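You operate a simulated robot arm through the tools that you are given. There is no shell and no other tool.

You run a simulated robot arm. Do the job below in one go: nothing can be reset, and whatever is moved stays where it is left.

TASK
Put things in order on the breakfast counter. At the end: the green battery stands where the bolt wedge stood; the tea sachet (marked "MINT") from the breakfast counter stands where the green battery stood; the blue battery stands where the tea sachet stood; the bolt wedge from the breakfast counter stands on top of the white soap box; whatever was shut is shut again. Leave all else as you found it, and nothing knocked over.

Only the result counts: the job must be done as asked and must still hold three seconds after the hand-in. Knocking over, shifting, dropping, spilling or breaking anything else fails it.

THE ROBOT
A 6-joint arm with a two-finger parallel gripper, fixed in place. Base frame: the origin is at the foot of the arm, x ahead of it, y to its left, z up; the work surface is at about z = 914. Lengths are in mm, angles in rad, forces in N, time in s.
With the tool pointing down near the work surface it reaches from about 360 to 760 mm from the base axis. Its first joint turns from -1.152 to 1.152 rad. Payload 2.45 kg.
The tool frame sits at the grasp point between the pads (the TCP): z along the fingers, y along the line on which they close. The tips reach 24 mm beyond it. The gripper opens to 68 mm. The fingers are 17 mm wide and 10 mm thick; the gripper's body (40 by 70 mm) begins 41 mm behind the TCP.
Orientation is that of the tool frame in the base frame, as a unit quaternion [x, y, z, w]. With the fingers straight down and closing along the base's y, the tool's x points along the base's -x, its y along +y and its z along -z.

THE INTERFACE
- The arm moves only by the tool arm_command. Its argument "targets" is a list of rows, each a list of 7 numbers: the turn, a rotation vector about the tool's x, y, z in rad, then the shift along the tool's x, y, z in mm, then the opening, from 0 (shut) to 1 (fully open). In form: [[wx, wy, wz, x, y, z, grip], ...]. A call has 1 to 20 rows; each row is the pose to reach, as a shift and turn from the pose commanded when the call began, along the tool's axes at that moment. Rows are played at 5 a second. More than 50 mm and 0.15 rad between two rows, or a gripper value outside its range, and nothing of the call is played. A pose out of reach is approached as far as the arm can. The call stops where the force on the tool passes 40 N (or 10 N more than at its start, if that is more) or the arm is blocked; 0.2 s more then pass. Each finger travels about 108 mm/s and halts on what it meets, pressing with about 30 N; the grip force reading is that of the motor and also rises with nothing between the fingers. The clock runs only during rows and for 0.2 s after the last one: add rows that repeat a pose to give the fingers time. It gives the time, the measured TCP pose, the force on the tool (base axes), the opening and the grip force at its end, in the units of the frame above (readings bear some noise), with the torque about the TCP (base axes, N m) and any sound that the robot's microphone picked up, and new pictures: "pictures" is both (left out), scene, wrist or none.
- Cameras (640 x 400 px; columns grow to the right, rows downward): "scene" is fixed at [159.9, 405, 1470]; the picture's right is [-0.83, -0.56, 0.00], its down [-0.29, 0.43, -0.85] and it looks along [0.47, -0.71, -0.52] (base axes); focal length 332 px, centre (320, 200). "wrist" rides on the gripper at [84, 11, -75] in the tool frame; the picture's right is [-0.13, 0.99, 0.00], its down [-0.60, -0.08, -0.79] and it looks along [-0.79, -0.10, 0.61] (tool axes); focal length 251 px, centre (320, 200). There is no depth. A picture from a camera that has moved, and an enlarged one, comes with that camera's place and axes in the base frame and with its lens.
- zoom(camera, box): a new picture of the part [left, top, right, bottom] of that camera's present view, enlarged. The clock stands still meanwhile.
- hand_in(): hands the job in; it is judged then, once.

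Places have to be worked out from the pictures, the camera data and where the tool is seen. Open the gripper and draw the arm clear of the work before you hand the job in, unless the task says otherwise.

The tools are called after ">>>" by a JSON object that holds its "fn" and its "kwargs". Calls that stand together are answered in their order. arm_command: Moves the arm, as the interface text tells. Its arguments: {"type":"object","properties":{"targets":{"type":"array","items":{"type":"array","items":{"type":"number"}}},"pictures":{"type":"string","enum":["both","scene","wrist","none"]}},"required":["targets"]} The other tools are called the same way: zoom (camera, box) takes an enlarged picture of a part of a camera's view; hand_in () hands the job in.

At the start:

```text
time: 0.0
eef_pos: [383.8, -203.9, 1223.7]
orientation: [0.0, 1.0, 0.0, 0.0]
force: [0.2, 0.3, -0.2]
moment: [0.01, -0.02, 0.01]
gripper_width: 68.1
grip_force: 0.0
```

scene: 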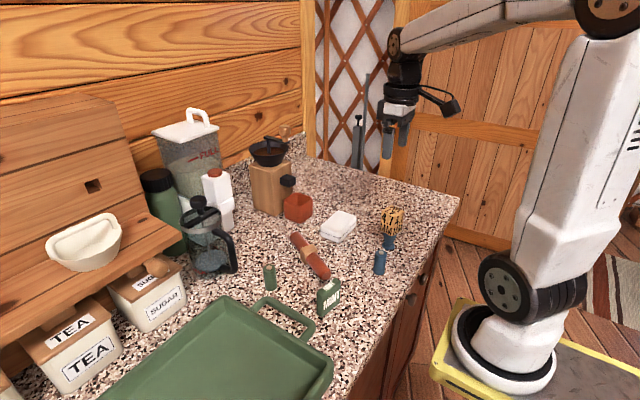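
wrist: 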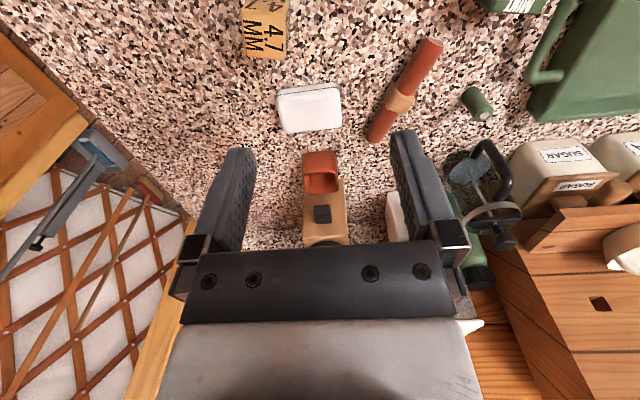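

I start by enlarging the parts of the views with the small things on the counter, so I can identify the batteries, wedge, sachet and soap box.

>>> {"fn": "zoom", "kwargs": {"camera": "scene", "box": [240, 190, 440, 315]}}

>>> {"fn": "zoom", "kwargs": {"camera": "wrist", "box": [220, 0, 540, 200]}}

>>> {"fn": "zoom", "kwargs": {"camera": "scene", "box": [130, 100, 330, 225]}}

```text
3.20 times, centred on (340, 252) of scene
camera zoom: at [159.9, 405.0, 1470.0], right [-0.83, -0.56, 0.0], down [-0.29, 0.43, -0.85], along [0.47, -0.71, -0.52], focal length 1064 px, centre (256, 32)
```

zoom: 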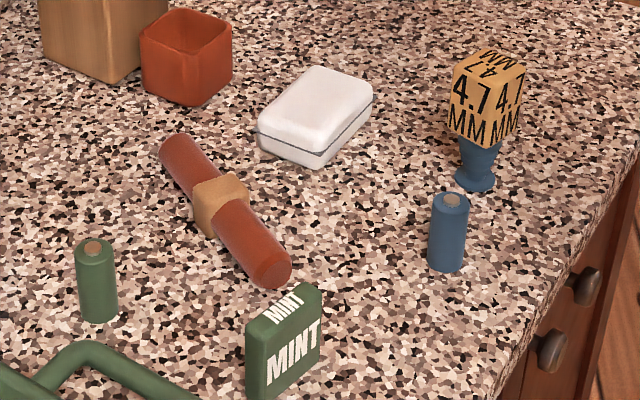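

```text
2.00 times, centred on (380, 100) of wrist
camera zoom: at [300.7, -192.6, 1298.7], right [0.13, 0.99, 0.0], down [0.6, -0.08, 0.79], along [0.79, -0.1, -0.61], focal length 503 px, centre (200, 400)
```

zoom: 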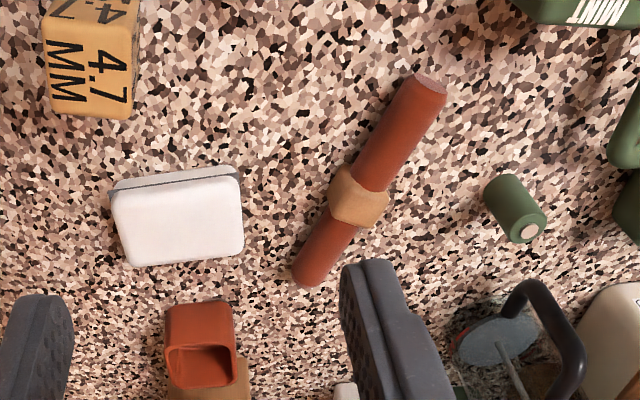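

```text
3.20 times, centred on (230, 162) of scene
camera zoom: at [159.9, 405.0, 1470.0], right [-0.83, -0.56, 0.0], down [-0.29, 0.43, -0.85], along [0.47, -0.71, -0.52], focal length 1064 px, centre (608, 320)
```

zoom: 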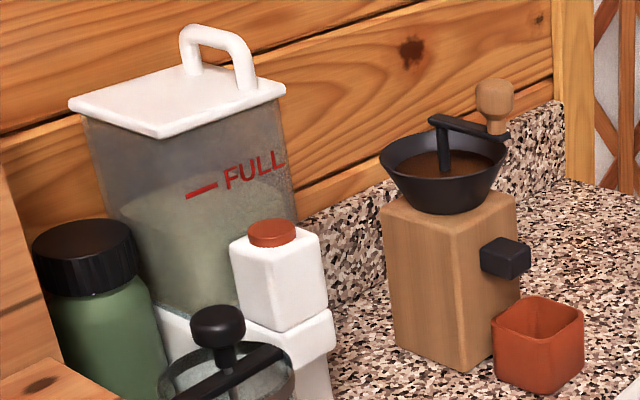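

The tan "4.7 MM" thing on a blue foot is likely the bolt wedge, but I want a closer look at it and the other candidates first.

>>> {"fn": "zoom", "kwargs": {"camera": "scene", "box": [360, 195, 424, 285]}}

>>> {"fn": "zoom", "kwargs": {"camera": "scene", "box": [280, 200, 360, 330]}}

>>> {"fn": "zoom", "kwargs": {"camera": "scene", "box": [320, 60, 480, 160]}}

>>> {"fn": "zoom", "kwargs": {"camera": "scene", "box": [0, 180, 240, 400]}}

```text
4.44 times, centred on (392, 240) of scene
camera zoom: at [159.9, 405.0, 1470.0], right [-0.83, -0.56, 0.0], down [-0.29, 0.43, -0.85], along [0.47, -0.71, -0.52], focal length 1478 px, centre (0, 22)
```

zoom: 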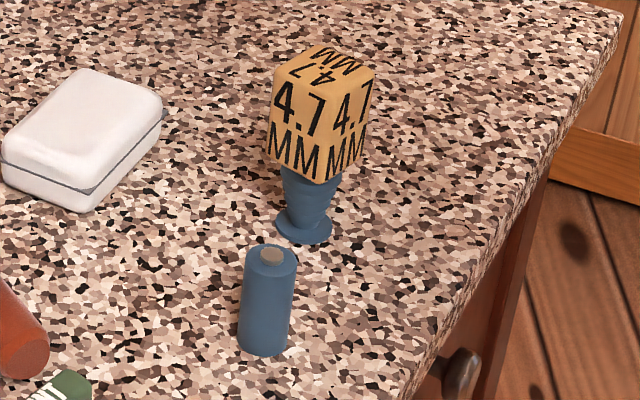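

```text
3.08 times, centred on (320, 265) of scene
camera zoom: at [159.9, 405.0, 1470.0], right [-0.83, -0.56, 0.0], down [-0.29, 0.43, -0.85], along [0.47, -0.71, -0.52], focal length 1023 px, centre (320, 0)
```

zoom: 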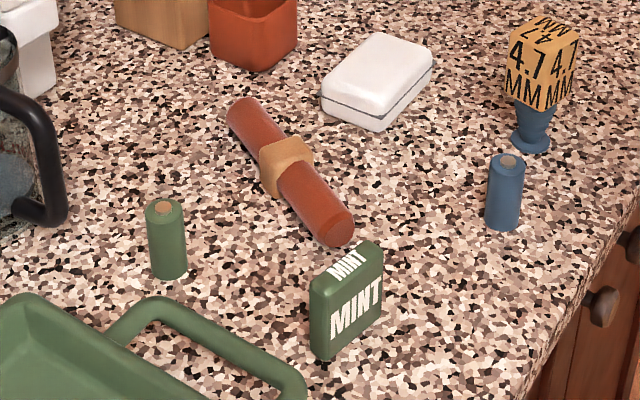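

```text
4.00 times, centred on (400, 110) of scene
camera zoom: at [159.9, 405.0, 1470.0], right [-0.83, -0.56, 0.0], down [-0.29, 0.43, -0.85], along [0.47, -0.71, -0.52], focal length 1330 px, centre (0, 560)
```

zoom: 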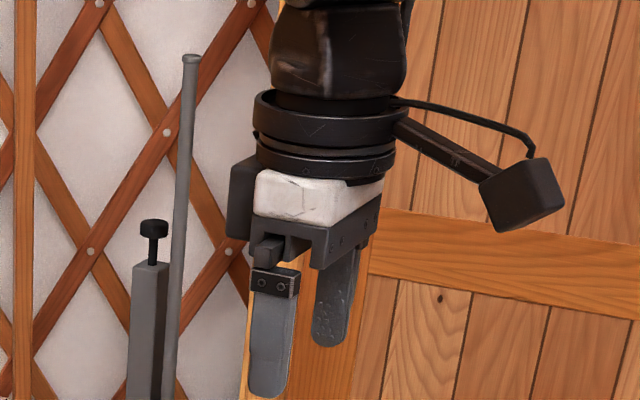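

```text
1.82 times, centred on (120, 290) of scene
camera zoom: at [159.9, 405.0, 1470.0], right [-0.83, -0.56, 0.0], down [-0.29, 0.43, -0.85], along [0.47, -0.71, -0.52], focal length 605 px, centre (684, 36)
```

zoom: 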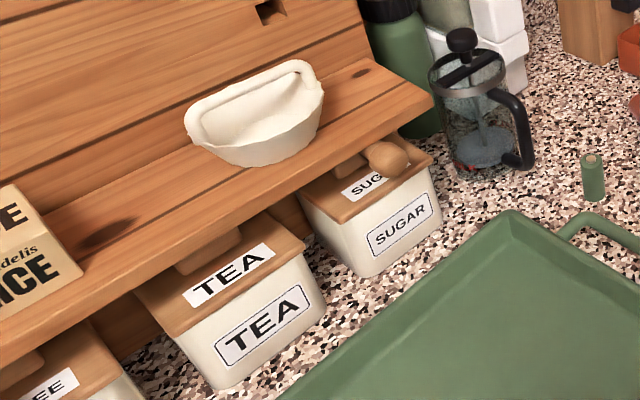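

The thing marked 4.7 MM, standing on a blue foot, is the bolt wedge (about (382,-256)). The blue battery is about (363,-160), the sachet (402,3), the green battery (541,24) and the soap box (527,-243). I'll turn the wrist -90° and move to the -y side, so the wrist camera looks across the counter and gives me a second angle.

>>> {"fn": "arm_command", "kwargs": {"targets": [[0, 0, -0.1428, -6, -11.5, 5, 1], [0, 0, -0.2856, -12, -23, 10, 1], [0, 0, -0.4284, -18, -34.5, 15, 1], [0, 0, -0.5712, -24, -46, 20, 1], [0, 0, -0.714, -30, -57.5, 25, 1], [0, 0, -0.8568, -36, -69, 30, 1], [0, 0, -0.9996, -42, -80.5, 35, 1], [0, 0, -1.1424, -48, -92, 40, 1], [0, 0, -1.2852, -54, -103.5, 45, 1], [0, 0, -1.428, -60, -115, 50, 1], [0, 0, -1.5708, -66, -126, 54, 1], [0, 0, -1.5708, -66, -126, 54, 1]], "pictures": "both"}}

```text
time: 2.6
eef_pos: [450.8, -332.2, 1168.0]
orientation: [0.708, -0.707, 0.0, 0.0]
force: [0.1, -0.2, -0.3]
moment: [-0.01, 0.01, 0.01]
gripper_width: 67.9
grip_force: 0.0
camera wrist: at [440.1, -413.7, 1244.0], right [-0.99, 0.13, 0.0], down [0.08, 0.6, 0.79], along [0.1, 0.79, -0.61], focal length 251 px, centre (320, 200)
```

scene: 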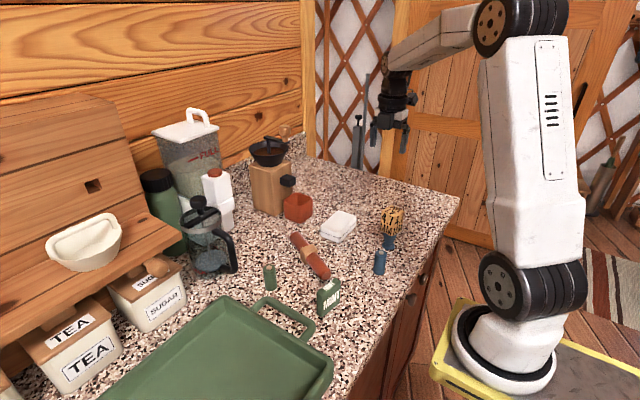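
wrist: 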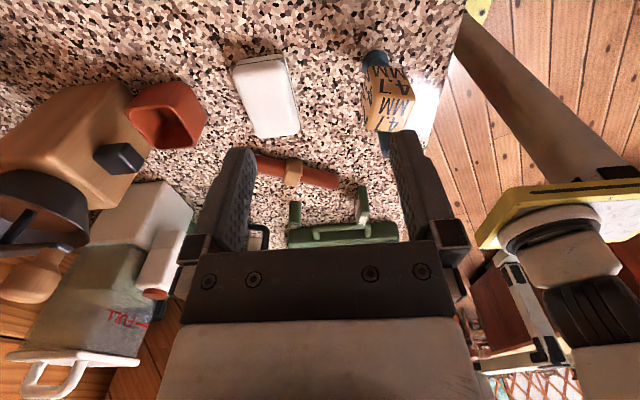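

This view shows the wedge, soap box, roll, green battery and sachet from the other side. I enlarge it to triangulate their positions.

>>> {"fn": "zoom", "kwargs": {"camera": "wrist", "box": [220, 30, 430, 161]}}

>>> {"fn": "zoom", "kwargs": {"camera": "wrist", "box": [240, 140, 400, 250]}}

```text
3.05 times, centred on (325, 96) of wrist
camera zoom: at [440.1, -413.7, 1244.0], right [-0.99, 0.13, 0.0], down [0.08, 0.6, 0.79], along [0.1, 0.79, -0.61], focal length 766 px, centre (305, 518)
```

zoom: 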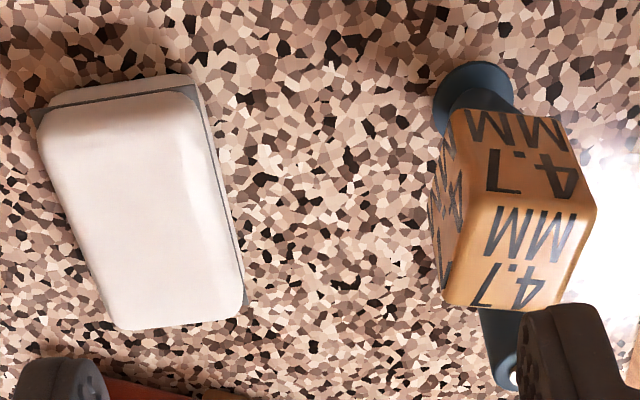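

```text
3.64 times, centred on (320, 195) of wrist
camera zoom: at [440.1, -413.7, 1244.0], right [-0.99, 0.13, 0.0], down [0.08, 0.6, 0.79], along [0.1, 0.79, -0.61], focal length 914 px, centre (320, 218)
```

zoom: 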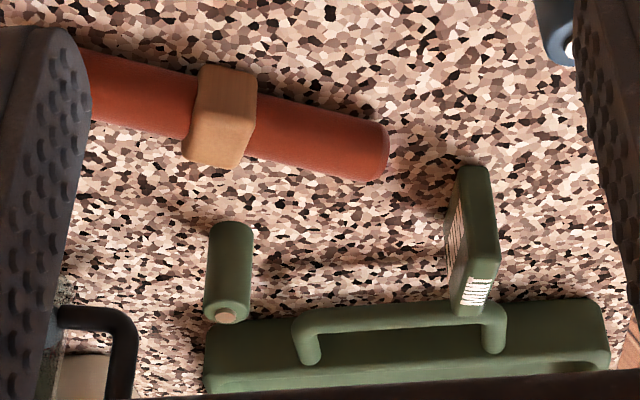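

I enlarge the wedge further to read the yaw of its head and its face edges.

>>> {"fn": "zoom", "kwargs": {"camera": "wrist", "box": [350, 40, 430, 140]}}

>>> {"fn": "zoom", "kwargs": {"camera": "scene", "box": [370, 200, 410, 255]}}

>>> {"fn": "zoom", "kwargs": {"camera": "scene", "box": [310, 200, 365, 250]}}

>>> {"fn": "zoom", "kwargs": {"camera": "scene", "box": [250, 255, 350, 325]}}

```text
4.00 times, centred on (390, 90) of wrist
camera zoom: at [440.1, -413.7, 1244.0], right [-0.99, 0.13, 0.0], down [0.08, 0.6, 0.79], along [0.1, 0.79, -0.61], focal length 1006 px, centre (40, 640)
```

zoom: 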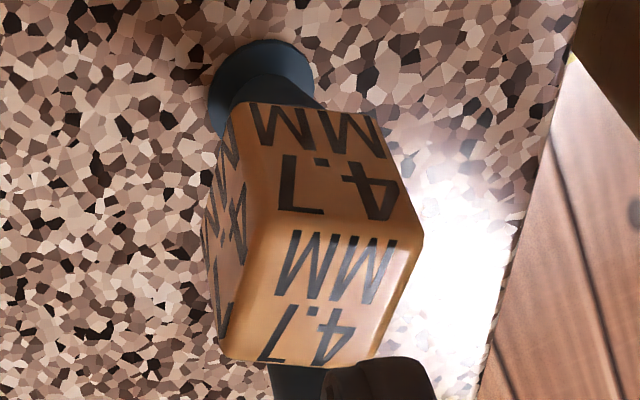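

```text
7.27 times, centred on (390, 228) of scene
camera zoom: at [159.9, 405.0, 1470.0], right [-0.83, -0.56, 0.0], down [-0.29, 0.43, -0.85], along [0.47, -0.71, -0.52], focal length 2418 px, centre (-189, 0)
```

zoom: 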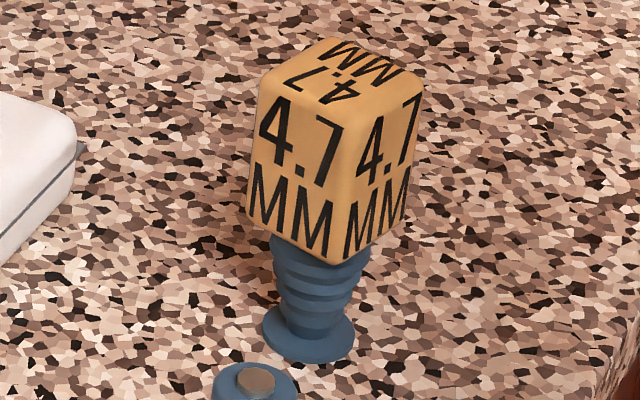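

```text
8.00 times, centred on (338, 225) of scene
camera zoom: at [159.9, 405.0, 1470.0], right [-0.83, -0.56, 0.0], down [-0.29, 0.43, -0.85], along [0.47, -0.71, -0.52], focal length 2660 px, centre (180, 0)
```

zoom: 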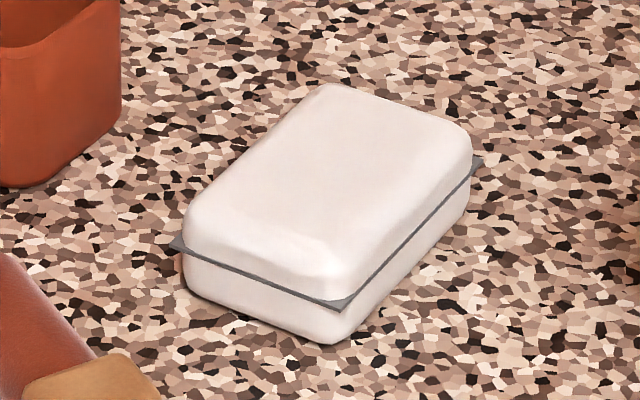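

```text
5.71 times, centred on (300, 290) of scene
camera zoom: at [159.9, 405.0, 1470.0], right [-0.83, -0.56, 0.0], down [-0.29, 0.43, -0.85], along [0.47, -0.71, -0.52], focal length 1900 px, centre (434, -314)
```

zoom: 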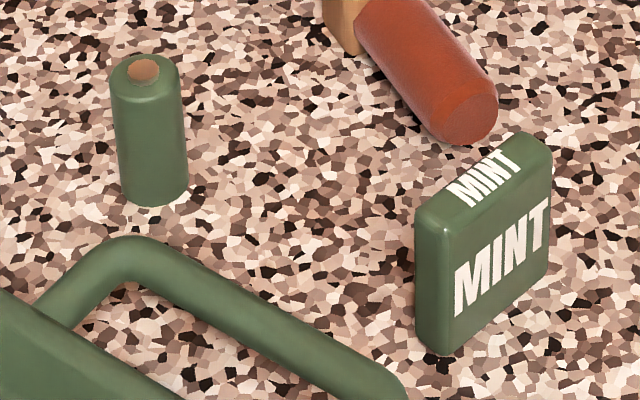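

Combining both cameras, the wedge foot is near (389,-259), with the head top at z≈1027, about 38 mm wide and yawed about -11°. The soap box centre is near (527,-238), the green battery (550,21), the sachet (407,1) and the blue battery (367,-158). I'll move above the wedge with the fingers open and aligned to its head, then check.

>>> {"fn": "arm_command", "kwargs": {"targets": [[0, 0, 0.05, -18, 15, 21, 1], [0, 0, 0.1, -36, 30.5, 42, 1], [0, 0, 0.15, -54, 45.5, 63, 1], [0, 0, 0.19, -71.5, 60.8, 84, 1], [0, 0, 0.19, -71.5, 60.8, 84, 1], [0, 0, 0.19, -71.5, 60.8, 84, 1]], "pictures": "both"}}

```text
time: 4.0
eef_pos: [389.5, -257.9, 1085.1]
orientation: [-0.636, 0.771, 0.0, 0.0]
force: [0.3, 0.2, 0.1]
moment: [-0.03, 0.0, -0.02]
gripper_width: 68.3
grip_force: 0.1
camera wrist: at [362.3, -337.6, 1160.7], right [-0.95, 0.31, 0.0], down [0.19, 0.58, 0.79], along [0.25, 0.75, -0.61], focal length 251 px, centre (320, 200)
```

scene: 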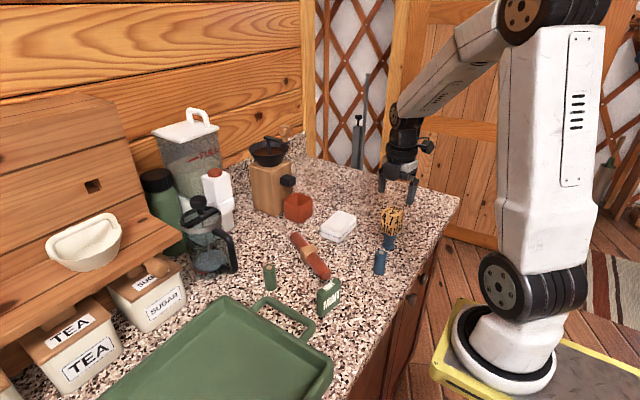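
wrist: 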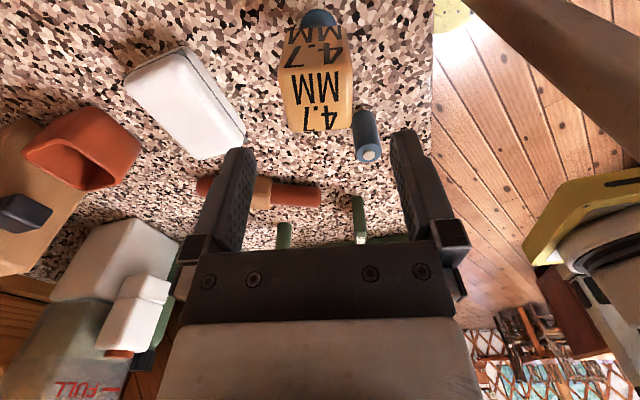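

The wedge head now sits between the fingers in the wrist view. I enlarge both views to check centring and yaw.

>>> {"fn": "zoom", "kwargs": {"camera": "wrist", "box": [220, 0, 428, 165]}}

>>> {"fn": "zoom", "kwargs": {"camera": "scene", "box": [340, 150, 450, 285]}}

```text
2.42 times, centred on (324, 82) of wrist
camera zoom: at [362.3, -337.6, 1160.7], right [-0.95, 0.31, 0.0], down [0.19, 0.58, 0.79], along [0.25, 0.75, -0.61], focal length 610 px, centre (310, 485)
```

zoom: 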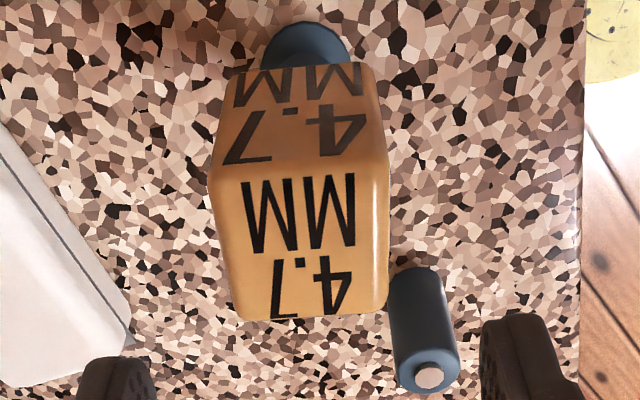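

```text
2.96 times, centred on (395, 218) of scene
camera zoom: at [159.9, 405.0, 1470.0], right [-0.83, -0.56, 0.0], down [-0.29, 0.43, -0.85], along [0.47, -0.71, -0.52], focal length 985 px, centre (98, 148)
```

zoom: 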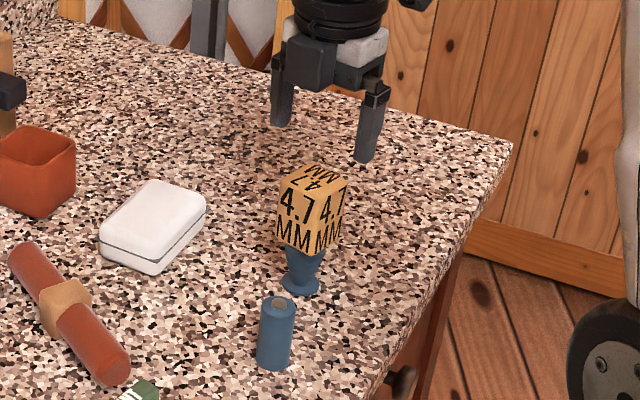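

In the tool frame the head centre is about (+2.5, 0), and it is aligned with the fingers within about 2°. I descend 84 mm around the head and close.

>>> {"fn": "arm_command", "kwargs": {"targets": [[0, 0, 0, 2, 0, 20, 1], [0, 0, 0, 2, 0, 40, 1], [0, 0, 0, 2, 0, 60, 1], [0, 0, 0, 2, 0, 75, 1], [0, 0, 0, 2, 0, 84, 1], [0, 0, 0, 2, 0, 84, 1], [0, 0, 0, 2, 0, 84, 0.8], [0, 0, 0, 2, 0, 84, 0.6], [0, 0, 0, 2, 0, 84, 0.4], [0, 0, 0, 2, 0, 84, 0.4], [0, 0, 0, 2, 0, 84, 0.4]], "pictures": "both"}}

```text
time: 6.4
eef_pos: [389.1, -262.5, 1001.9]
orientation: [-0.636, 0.772, 0.0, 0.0]
force: [0.9, 0.2, 0.2]
moment: [-0.04, -0.07, -0.02]
gripper_width: 42.5
grip_force: 29.9
camera wrist: at [362.5, -341.0, 1076.7], right [-0.95, 0.31, 0.0], down [0.19, 0.58, 0.79], along [0.25, 0.75, -0.61], focal length 251 px, centre (320, 200)
```

scene: 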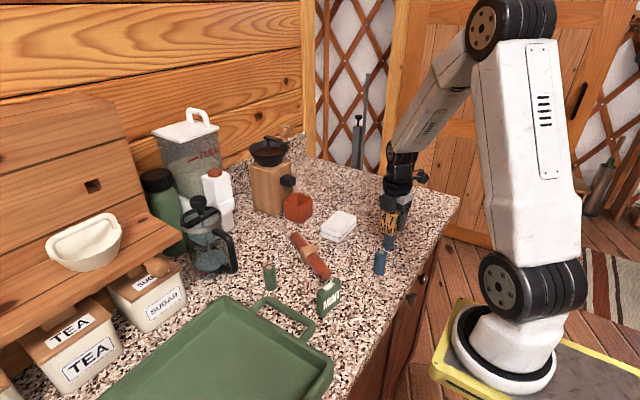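
wrist: 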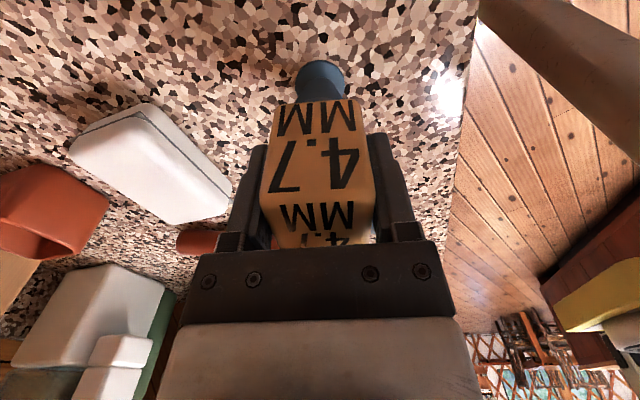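

The wedge head is gripped: 42.5 mm, 30 N. I lift it 105 mm straight up, then carry it over the soap box centre.

>>> {"fn": "arm_command", "kwargs": {"targets": [[0, 0, 0, 0, 0, -8, 0.4], [0, 0, 0, 0, 0, -20, 0.4], [0, 0, 0, 0, 0, -40, 0.4], [0, 0, 0, 0, 0, -60, 0.4], [0, 0, 0, 0, 0, -80, 0.4], [0, 0, 0, 0, 0, -105, 0.4], [0, 0, 0, -7, -18.7, -105, 0.4], [0, 0, 0, -14, -37.4, -105, 0.4], [0, 0, 0, -21, -56, -105, 0.4], [0, 0, 0, -28, -74.8, -105, 0.4], [0, 0, 0, -35, -93.4, -105, 0.4], [0, 0, 0, -42, -112, -105, 0.4], [0, 0, 0, -49.1, -130.8, -105, 0.4], [0, 0, 0, -49.1, -130.8, -105, 0.4], [0, 0, 0, -49.1, -130.8, -105, 0.4]], "pictures": "both"}}

```text
time: 9.6
eef_pos: [526.5, -238.2, 1106.5]
orientation: [-0.637, 0.771, 0.0, 0.0]
force: [1.1, 0.2, -2.4]
moment: [0.03, 0.01, 0.03]
gripper_width: 42.1
grip_force: 30.3
camera wrist: at [500.4, -317.5, 1182.6], right [-0.95, 0.31, 0.0], down [0.19, 0.58, 0.79], along [0.25, 0.75, -0.61], focal length 251 px, centre (320, 200)
```

scene: 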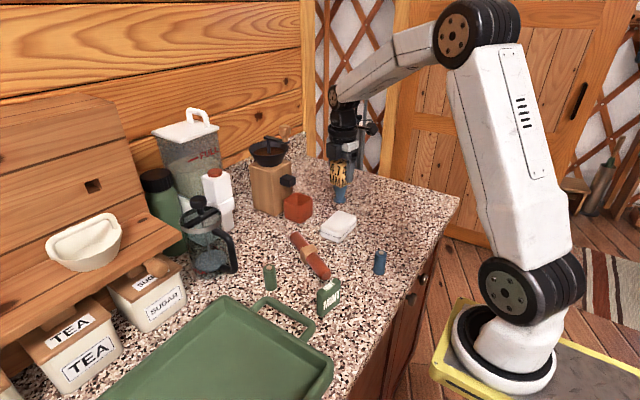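
wrist: 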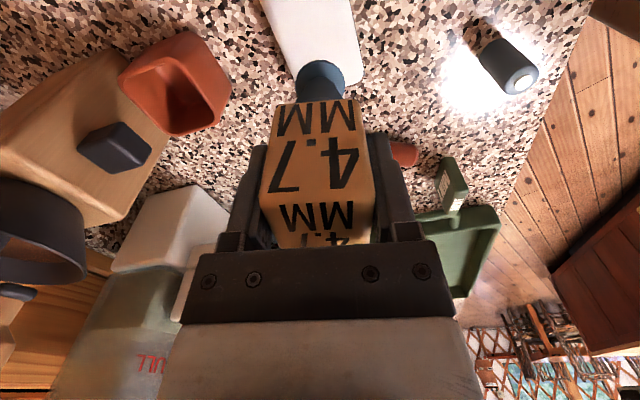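

The wedge weighs about 2.5 N and hangs over the soap box. I enlarge both views to check the foot against the soap box centre.

>>> {"fn": "zoom", "kwargs": {"camera": "wrist", "box": [240, 0, 400, 110]}}

>>> {"fn": "zoom", "kwargs": {"camera": "scene", "box": [290, 130, 400, 250]}}

```text
3.64 times, centred on (320, 55) of wrist
camera zoom: at [500.4, -317.5, 1182.6], right [-0.95, 0.31, 0.0], down [0.19, 0.58, 0.79], along [0.25, 0.75, -0.61], focal length 914 px, centre (320, 727)
```

zoom: 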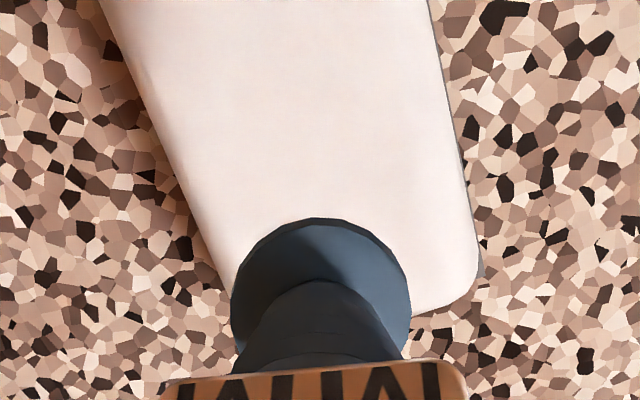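

```text
3.33 times, centred on (345, 190) of scene
camera zoom: at [159.9, 405.0, 1470.0], right [-0.83, -0.56, 0.0], down [-0.29, 0.43, -0.85], along [0.47, -0.71, -0.52], focal length 1108 px, centre (237, 233)
```

zoom: 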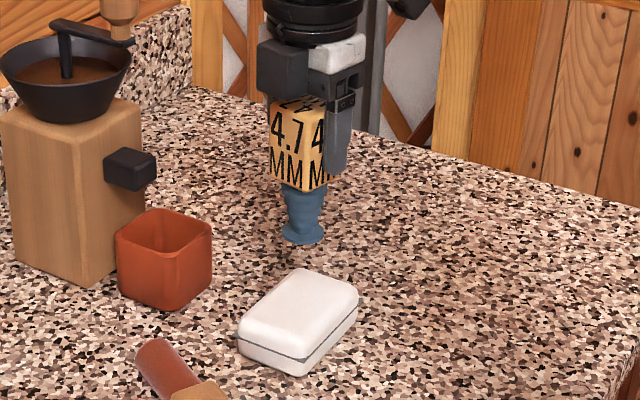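

The foot sits on the tool axis, and the soap box centre is about 1.5 mm further in x, so alignment is good. I lower 50 mm and look at the remaining gap.

>>> {"fn": "arm_command", "kwargs": {"targets": [[0, 0, 0, 0.5, -1.5, 12, 0.4], [0, 0, 0, 0.5, -1.5, 24, 0.4], [0, 0, 0, 0.5, -1.5, 36, 0.4], [0, 0, 0, 0.5, -1.5, 46, 0.4], [0, 0, 0, 0.5, -1.5, 50, 0.4], [0, 0, 0, 0.5, -1.5, 50, 0.4]], "pictures": "none"}}

>>> {"fn": "zoom", "kwargs": {"camera": "scene", "box": [310, 170, 370, 250]}}

>>> {"fn": "zoom", "kwargs": {"camera": "wrist", "box": [240, 0, 400, 110]}}

```text
time: 11.0
eef_pos: [527.9, -238.5, 1056.4]
orientation: [-0.637, 0.771, 0.0, 0.0]
force: [-0.6, 0.2, -2.3]
moment: [0.04, 0.02, 0.0]
gripper_width: 42.3
grip_force: 29.7
```

```text
5.00 times, centred on (340, 210) of scene
camera zoom: at [159.9, 405.0, 1470.0], right [-0.83, -0.56, 0.0], down [-0.29, 0.43, -0.85], along [0.47, -0.71, -0.52], focal length 1663 px, centre (220, 150)
```

zoom: 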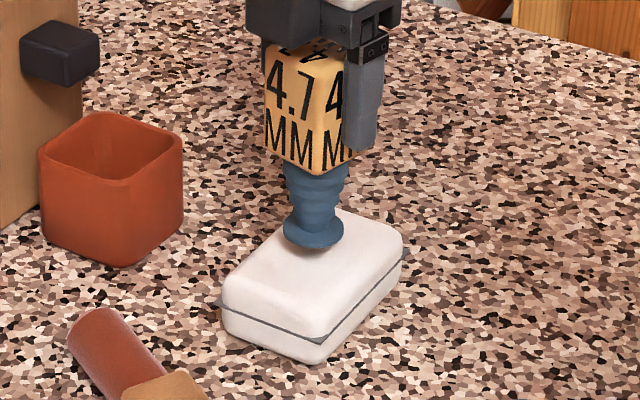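

```text
3.64 times, centred on (320, 55) of wrist
camera zoom: at [502.4, -317.8, 1131.5], right [-0.95, 0.31, 0.0], down [0.19, 0.58, 0.79], along [0.25, 0.75, -0.61], focal length 914 px, centre (320, 727)
```

zoom: 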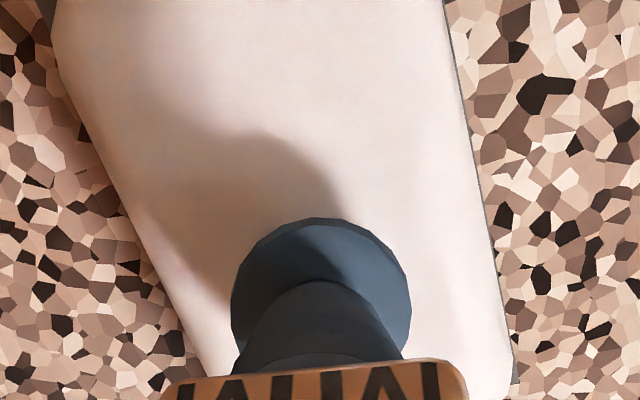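

The foot is still about 15–20 mm above the lid. I go down slowly, in small steps, watching the force.

>>> {"fn": "arm_command", "kwargs": {"targets": [[0, 0, 0, 0, 0, 3, 0.4], [0, 0, 0, 0, 0, 6, 0.4], [0, 0, 0, 0, 0, 8, 0.4], [0, 0, 0, 0, 0, 8, 0.4]], "pictures": "none"}}

>>> {"fn": "zoom", "kwargs": {"camera": "scene", "box": [310, 170, 370, 250]}}

>>> {"fn": "zoom", "kwargs": {"camera": "wrist", "box": [240, 0, 400, 110]}}

```text
time: 12.0
eef_pos: [528.7, -237.3, 1048.5]
orientation: [-0.636, 0.771, 0.0, 0.0]
force: [-0.2, 0.6, -2.4]
moment: [0.02, 0.01, 0.0]
gripper_width: 42.2
grip_force: 30.0
```

```text
5.00 times, centred on (340, 210) of scene
camera zoom: at [159.9, 405.0, 1470.0], right [-0.83, -0.56, 0.0], down [-0.29, 0.43, -0.85], along [0.47, -0.71, -0.52], focal length 1663 px, centre (220, 150)
```

zoom: 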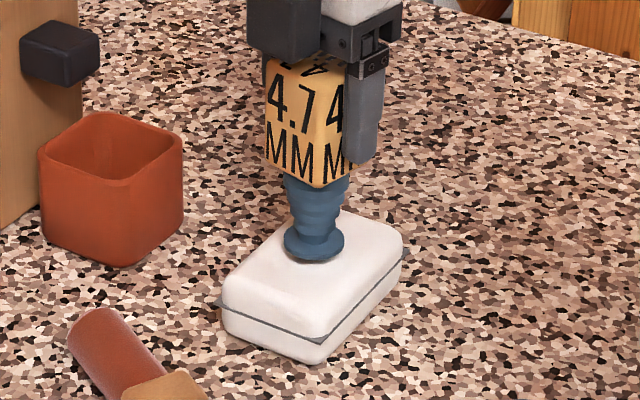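

```text
3.64 times, centred on (320, 55) of wrist
camera zoom: at [501.9, -318.0, 1124.0], right [-0.95, 0.31, 0.0], down [0.19, 0.58, 0.79], along [0.25, 0.75, -0.61], focal length 914 px, centre (320, 727)
```

zoom: 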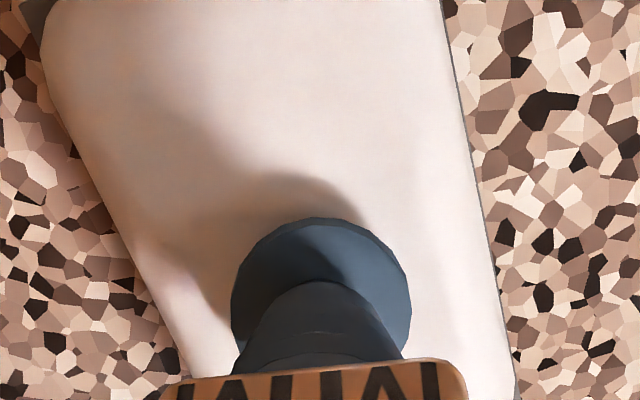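

No contact yet. The shadow is closing on the foot and suggests about 8 mm left, so I go down 5 mm more.

>>> {"fn": "arm_command", "kwargs": {"targets": [[0, 0, 0, 0, 0, 2, 0.4], [0, 0, 0, 0, 0, 3.5, 0.4], [0, 0, 0, 0, 0, 5, 0.4], [0, 0, 0, 0, 0, 5, 0.4]], "pictures": "none"}}

>>> {"fn": "zoom", "kwargs": {"camera": "wrist", "box": [240, 0, 400, 110]}}

```text
time: 13.0
eef_pos: [528.8, -238.2, 1043.7]
orientation: [-0.636, 0.771, 0.0, 0.0]
force: [0.2, 0.3, -2.3]
moment: [0.01, 0.0, 0.01]
gripper_width: 42.0
grip_force: 30.0
```

```text
3.64 times, centred on (320, 55) of wrist
camera zoom: at [501.9, -318.4, 1119.3], right [-0.95, 0.31, 0.0], down [0.19, 0.58, 0.79], along [0.25, 0.75, -0.61], focal length 914 px, centre (320, 727)
```

zoom: 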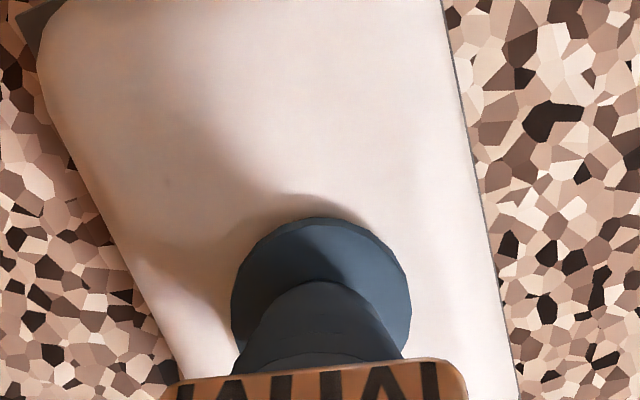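

The shadow is nearly under the foot and the force hasn't changed, so a few mm remain. I lower in 1 mm rows and stop at first contact.

>>> {"fn": "arm_command", "kwargs": {"targets": [[0, 0, 0, 0, 0, 1, 0.4], [0, 0, 0, 0, 0, 2, 0.4], [0, 0, 0, 0, 0, 2.5, 0.4], [0, 0, 0, 0, 0, 2.5, 0.4]], "pictures": "none"}}

>>> {"fn": "zoom", "kwargs": {"camera": "wrist", "box": [240, 0, 400, 110]}}

```text
time: 14.0
eef_pos: [528.9, -239.5, 1040.5]
orientation: [-0.637, 0.771, 0.0, 0.0]
force: [-1.4, 0.9, 5.5]
moment: [0.05, 0.16, -0.02]
gripper_width: 42.3
grip_force: 29.6
```

```text
3.64 times, centred on (320, 55) of wrist
camera zoom: at [501.8, -317.8, 1116.6], right [-0.95, 0.31, 0.0], down [0.19, 0.58, 0.79], along [0.25, 0.75, -0.61], focal length 914 px, centre (320, 727)
```

zoom: 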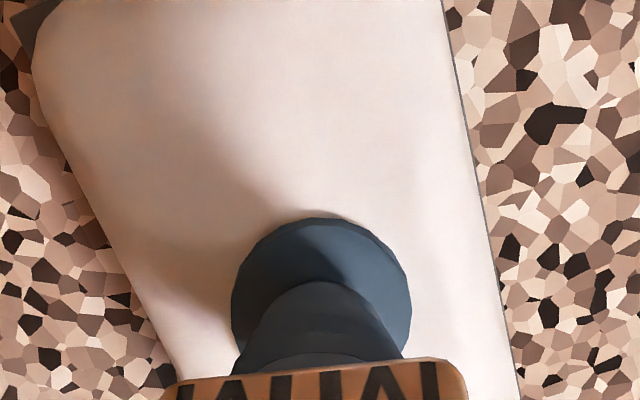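

The foot is in contact, with the upward force risen about 8 N. I open the fingers gradually and check that it stands.

>>> {"fn": "arm_command", "kwargs": {"targets": [[0, 0, 0, 0, 0, 2.2, 0.58], [0, 0, 0, 0, 0, 2.2, 0.64], [0, 0, 0, 0, 0, 2.2, 0.7], [0, 0, 0, 0, 0, 2.2, 0.8], [0, 0, 0, 0, 0, 2.2, 0.95], [0, 0, 0, 0, 0, 2.2, 1], [0, 0, 0, 0, 0, 2.2, 1]], "pictures": "both"}}

>>> {"fn": "zoom", "kwargs": {"camera": "scene", "box": [310, 170, 370, 250]}}

```text
time: 15.6
eef_pos: [528.6, -238.6, 1039.0]
orientation: [-0.637, 0.771, 0.0, 0.0]
force: [-0.2, 0.4, 0.1]
moment: [-0.01, 0.0, 0.01]
gripper_width: 68.0
grip_force: 0.1
camera wrist: at [501.9, -317.7, 1114.1], right [-0.95, 0.31, 0.0], down [0.19, 0.58, 0.79], along [0.25, 0.75, -0.61], focal length 251 px, centre (320, 200)
```

scene: 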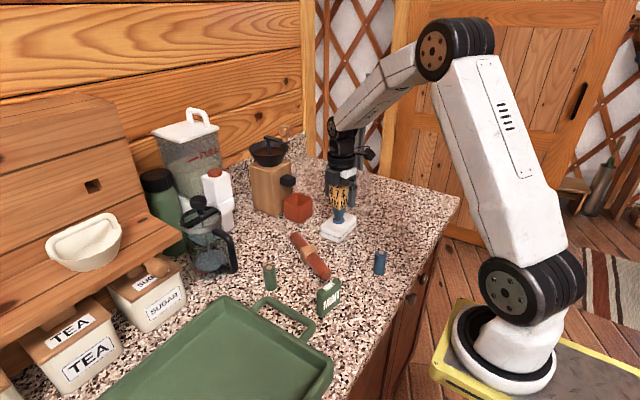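
wrist: 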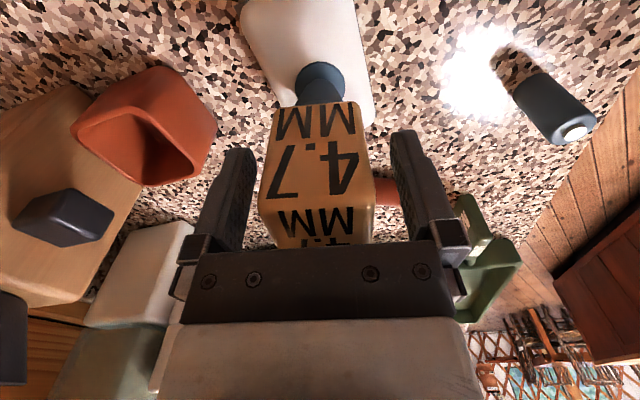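

```text
5.00 times, centred on (340, 210) of scene
camera zoom: at [159.9, 405.0, 1470.0], right [-0.83, -0.56, 0.0], down [-0.29, 0.43, -0.85], along [0.47, -0.71, -0.52], focal length 1663 px, centre (220, 150)
```

zoom: 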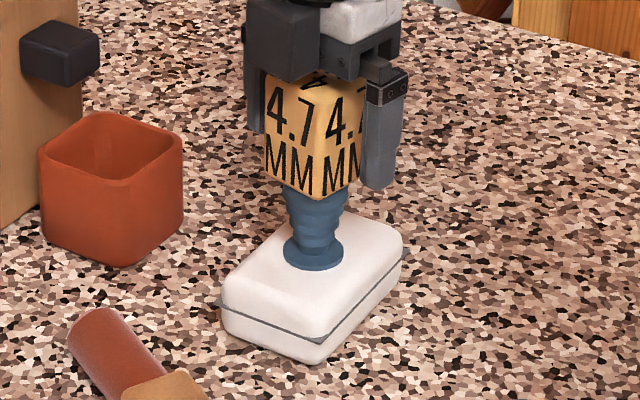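

The wedge stands upright on the soap box, which hasn't moved. I lift straight up, go across at height to above the green battery, and lower to a pre-grasp height there.

>>> {"fn": "arm_command", "kwargs": {"targets": [[0, 0, 0, 0, 0, -10, 1], [0, 0, 0, 0, 0, -30, 1], [0, 0, 0, 0, 0, -70, 1], [0, 0, 0, 0, 0, -110, 1], [0, 0, 0, -37, 4, -110, 1], [0, 0, 0, -74, 8, -110, 1], [0, 0, 0, -111, 12, -110, 1], [0, 0, 0, -148, 16, -110, 1], [0, 0, 0, -185, 20, -110, 1], [0, 0, 0, -222, 24, -110, 1], [0, 0, 0, -259.2, 27.8, -110, 1], [0, 0, 0, -259.2, 27.8, -80, 1], [0, 0, 0, -259.2, 27.8, -40, 1], [0, 0, 0, -259.2, 27.8, -2, 1], [0, 0, 0, -259.2, 27.8, -2, 1]], "pictures": "both"}}

>>> {"fn": "zoom", "kwargs": {"camera": "wrist", "box": [240, 0, 400, 110]}}

>>> {"fn": "zoom", "kwargs": {"camera": "scene", "box": [230, 180, 350, 320]}}

```text
time: 18.8
eef_pos: [549.6, 22.6, 1042.0]
orientation: [-0.637, 0.771, 0.0, 0.0]
force: [0.2, -0.3, 0.6]
moment: [0.02, -0.02, -0.01]
gripper_width: 67.9
grip_force: 0.1
camera wrist: at [522.2, -57.1, 1116.3], right [-0.95, 0.31, 0.0], down [0.19, 0.58, 0.79], along [0.25, 0.75, -0.61], focal length 251 px, centre (320, 200)
```

scene: 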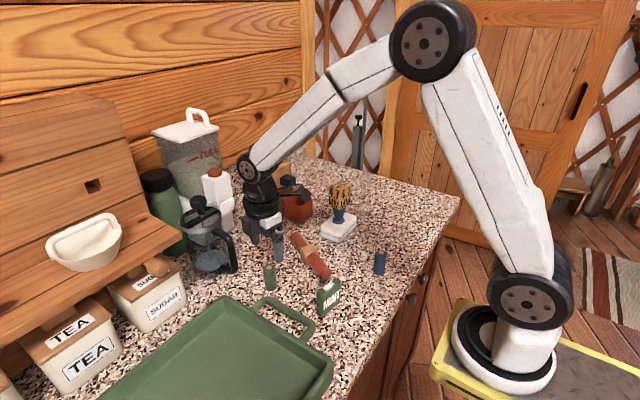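
wrist: 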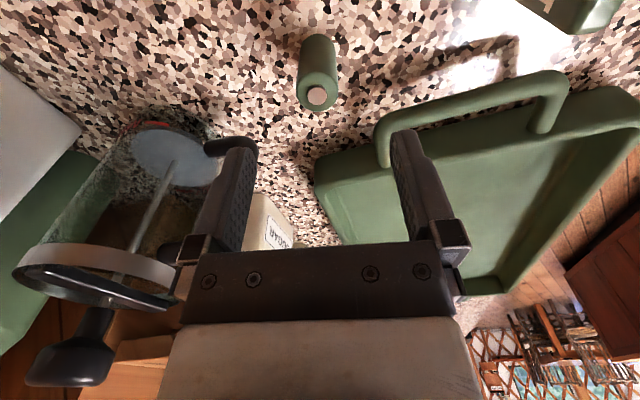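

```text
3.64 times, centred on (320, 55) of wrist
camera zoom: at [522.2, -57.1, 1116.3], right [-0.95, 0.31, 0.0], down [0.19, 0.58, 0.79], along [0.25, 0.75, -0.61], focal length 914 px, centre (320, 727)
```

zoom: 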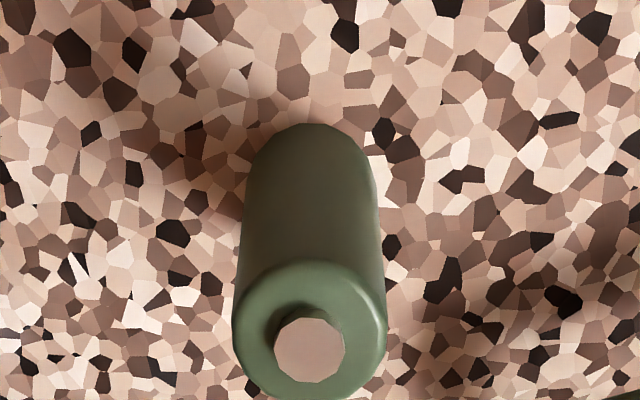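

```text
2.86 times, centred on (290, 250) of scene
camera zoom: at [159.9, 405.0, 1470.0], right [-0.83, -0.56, 0.0], down [-0.29, 0.43, -0.85], along [0.47, -0.71, -0.52], focal length 950 px, centre (406, 57)
```

zoom: 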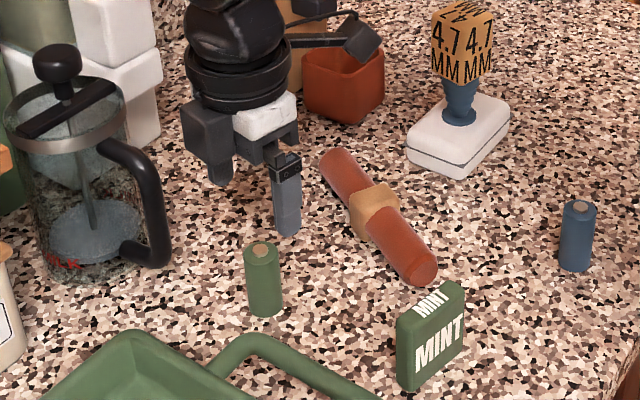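

The green battery is centred near tool (+3.8, -1.3), which puts its spot at about (550.4, 18). I descend so the tips stay about 14 mm off the counter, then close.

>>> {"fn": "arm_command", "kwargs": {"targets": [[0, 0, 0, 3.8, -1.3, 15, 0.8], [0, 0, 0, 3.8, -1.3, 35, 0.8], [0, 0, 0, 3.8, -1.3, 55, 0.8], [0, 0, 0, 3.8, -1.3, 75, 0.8], [0, 0, 0, 3.8, -1.3, 88, 0.8], [0, 0, 0, 3.8, -1.3, 88, 0.8], [0, 0, 0, 3.8, -1.3, 88, 0.6], [0, 0, 0, 3.8, -1.3, 88, 0.45], [0, 0, 0, 3.8, -1.3, 88, 0.2], [0, 0, 0, 3.8, -1.3, 88, 0.2], [0, 0, 0, 3.8, -1.3, 88, 0.2]], "pictures": "both"}}

```text
time: 21.2
eef_pos: [550.7, 18.1, 952.3]
orientation: [-0.637, 0.771, 0.0, -0.001]
force: [0.8, 0.2, -0.3]
moment: [0.0, 0.06, -0.03]
gripper_width: 24.3
grip_force: 30.4
camera wrist: at [523.6, -61.5, 1028.2], right [-0.95, 0.31, 0.0], down [0.19, 0.58, 0.79], along [0.25, 0.75, -0.61], focal length 251 px, centre (320, 200)
```

scene: 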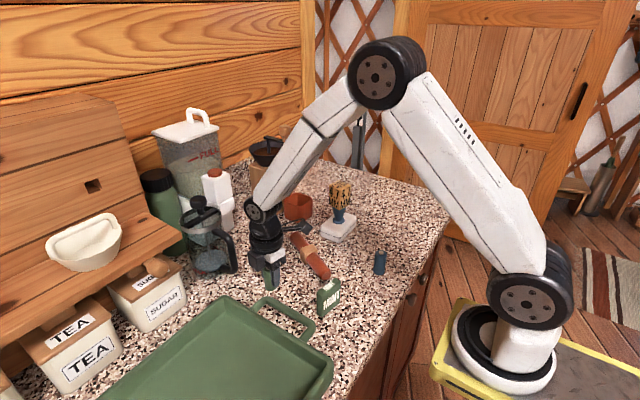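
wrist: 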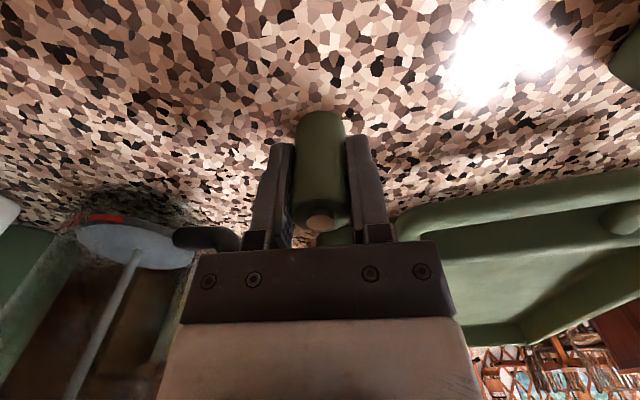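

The green battery is gripped at 24.3 mm. I lift it and carry it at height to above the wedge's old spot (389,-261).

>>> {"fn": "arm_command", "kwargs": {"targets": [[0, 0, 0, 0, 0, -8, 0.2], [0, 0, 0, 0, 0, -30, 0.2], [0, 0, 0, 0, 0, -70, 0.2], [0, 0, 0, 0, 0, -110, 0.2], [0, 0, 0, 38, 13.2, -110, 0.2], [0, 0, 0, 76, 26.4, -110, 0.2], [0, 0, 0, 114, 39.7, -110, 0.2], [0, 0, 0, 152.2, 52.9, -110, 0.2], [0, 0, 0, 190.3, 66.1, -110, 0.2], [0, 0, 0, 228.4, 79.3, -110, 0.2], [0, 0, 0, 266.4, 92.6, -110, 0.2], [0, 0, 0, 304.5, 105.8, -110, 0.2], [0, 0, 0, 304.5, 105.8, -80, 0.2], [0, 0, 0, 304.5, 105.8, -50, 0.2], [0, 0, 0, 304.5, 105.8, -30, 0.2], [0, 0, 0, 304.5, 105.8, -30, 0.2]], "pictures": "both"}}

>>> {"fn": "zoom", "kwargs": {"camera": "scene", "box": [320, 160, 440, 290]}}

```text
time: 24.6
eef_pos: [388.2, -262.3, 983.2]
orientation: [-0.637, 0.771, 0.0, 0.0]
force: [-0.2, -0.3, -1.5]
moment: [-0.01, 0.0, 0.0]
gripper_width: 24.3
grip_force: 30.1
camera wrist: at [362.4, -342.2, 1058.9], right [-0.95, 0.31, 0.0], down [0.19, 0.58, 0.79], along [0.25, 0.75, -0.61], focal length 251 px, centre (320, 200)
```

scene: 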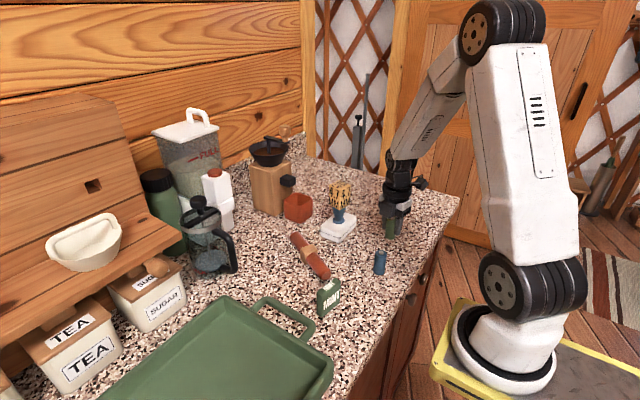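
wrist: 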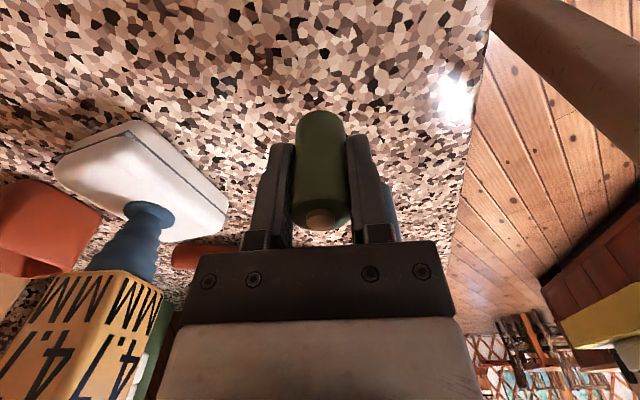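

```text
3.08 times, centred on (380, 225) of scene
camera zoom: at [159.9, 405.0, 1470.0], right [-0.83, -0.56, 0.0], down [-0.29, 0.43, -0.85], along [0.47, -0.71, -0.52], focal length 1023 px, centre (135, 123)
```

zoom: 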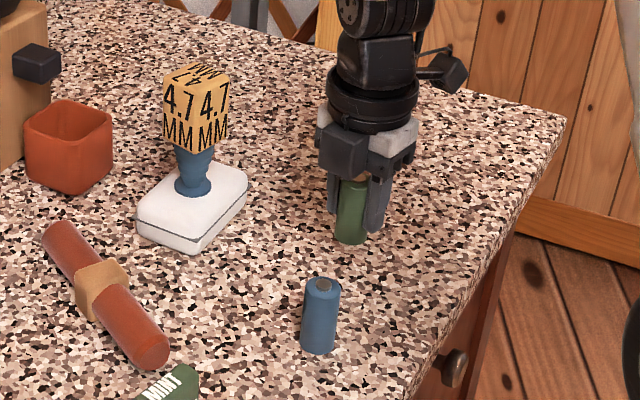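

It hangs over the wedge's old spot, about 30 mm up. I lower to just above the counter, then touch down in small steps.

>>> {"fn": "arm_command", "kwargs": {"targets": [[0, 0, 0, 0, 0, 8, 0.2], [0, 0, 0, 0, 0, 16, 0.2], [0, 0, 0, 0, 0, 22, 0.2], [0, 0, 0, 0, 0, 26, 0.2], [0, 0, 0, 0, 0, 28, 0.2], [0, 0, 0, 0, 0, 29, 0.2], [0, 0, 0, 0, 0, 29.5, 0.2], [0, 0, 0, 0, 0, 29.5, 0.2]], "pictures": "none"}}

>>> {"fn": "zoom", "kwargs": {"camera": "scene", "box": [360, 190, 430, 270]}}

>>> {"fn": "zoom", "kwargs": {"camera": "wrist", "box": [240, 60, 400, 170]}}

```text
time: 26.4
eef_pos: [389.8, -261.5, 952.9]
orientation: [-0.636, 0.772, 0.0, 0.0]
force: [0.3, 0.0, 0.7]
moment: [-0.01, -0.01, -0.03]
gripper_width: 24.5
grip_force: 30.1
```

```text
5.00 times, centred on (395, 230) of scene
camera zoom: at [159.9, 405.0, 1470.0], right [-0.83, -0.56, 0.0], down [-0.29, 0.43, -0.85], along [0.47, -0.71, -0.52], focal length 1663 px, centre (-55, 50)
```

zoom: 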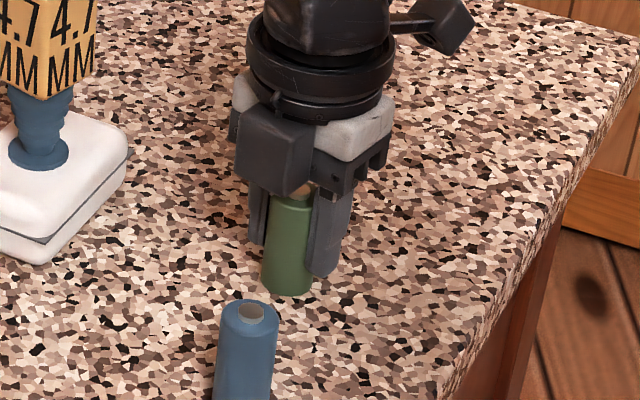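

```text
3.64 times, centred on (320, 115) of wrist
camera zoom: at [363.0, -340.9, 1028.3], right [-0.95, 0.31, 0.0], down [0.19, 0.58, 0.79], along [0.25, 0.75, -0.61], focal length 914 px, centre (320, 509)
```

zoom: 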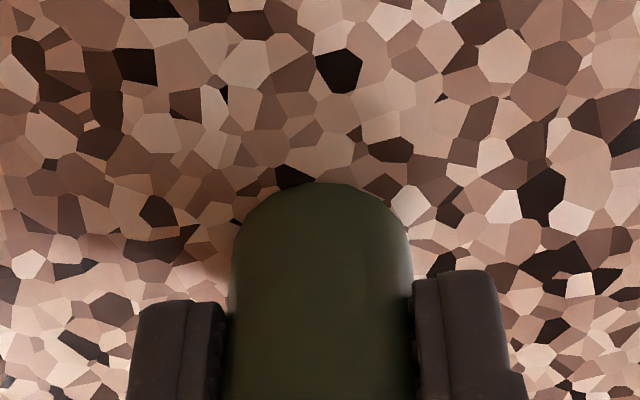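

The battery is touching the counter, with the force up about 2 N. Its base projects to (388.4, 246.2), the same pixel as the wedge's foot originally. I release slowly.

>>> {"fn": "arm_command", "kwargs": {"targets": [[0, 0, 0, 0, 0, 0.3, 0.33], [0, 0, 0, 0, 0, 0.3, 0.38], [0, 0, 0, 0, 0, 0.3, 0.45], [0, 0, 0, 0, 0, 0.3, 0.55], [0, 0, 0, 0, 0, 0.3, 0.7], [0, 0, 0, 0, 0, 0.3, 0.75], [0, 0, 0, 0, 0, -10, 0.75], [0, 0, 0, 0, 0, -30, 0.75], [0, 0, 0, 0, 0, -60, 0.75], [0, 0, 0, 0, 0, -100, 0.75], [0, 0, 0, 0, 0, -130, 0.75], [0, 0, 0, 0, 0, -130, 0.75]], "pictures": "both"}}

>>> {"fn": "zoom", "kwargs": {"camera": "scene", "box": [320, 160, 440, 290]}}

```text
time: 29.0
eef_pos: [389.4, -262.8, 1083.6]
orientation: [-0.637, 0.771, 0.0, 0.0]
force: [0.3, 0.1, -0.2]
moment: [-0.03, -0.02, -0.02]
gripper_width: 51.0
grip_force: 0.1
camera wrist: at [363.1, -341.8, 1159.1], right [-0.95, 0.31, 0.0], down [0.19, 0.58, 0.79], along [0.25, 0.75, -0.61], focal length 251 px, centre (320, 200)
```

scene: 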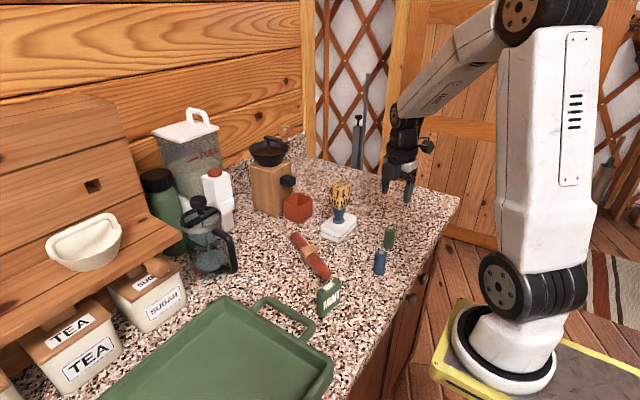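
wrist: 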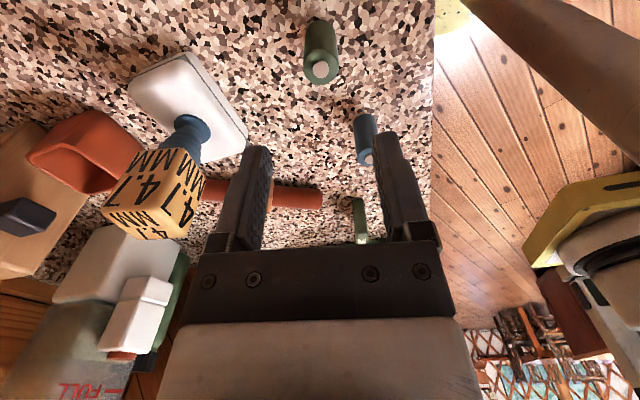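

```text
3.08 times, centred on (380, 225) of scene
camera zoom: at [159.9, 405.0, 1470.0], right [-0.83, -0.56, 0.0], down [-0.29, 0.43, -0.85], along [0.47, -0.71, -0.52], focal length 1023 px, centre (135, 123)
```

zoom: 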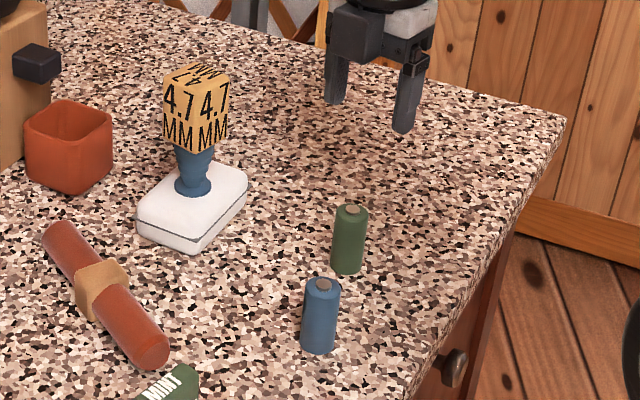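

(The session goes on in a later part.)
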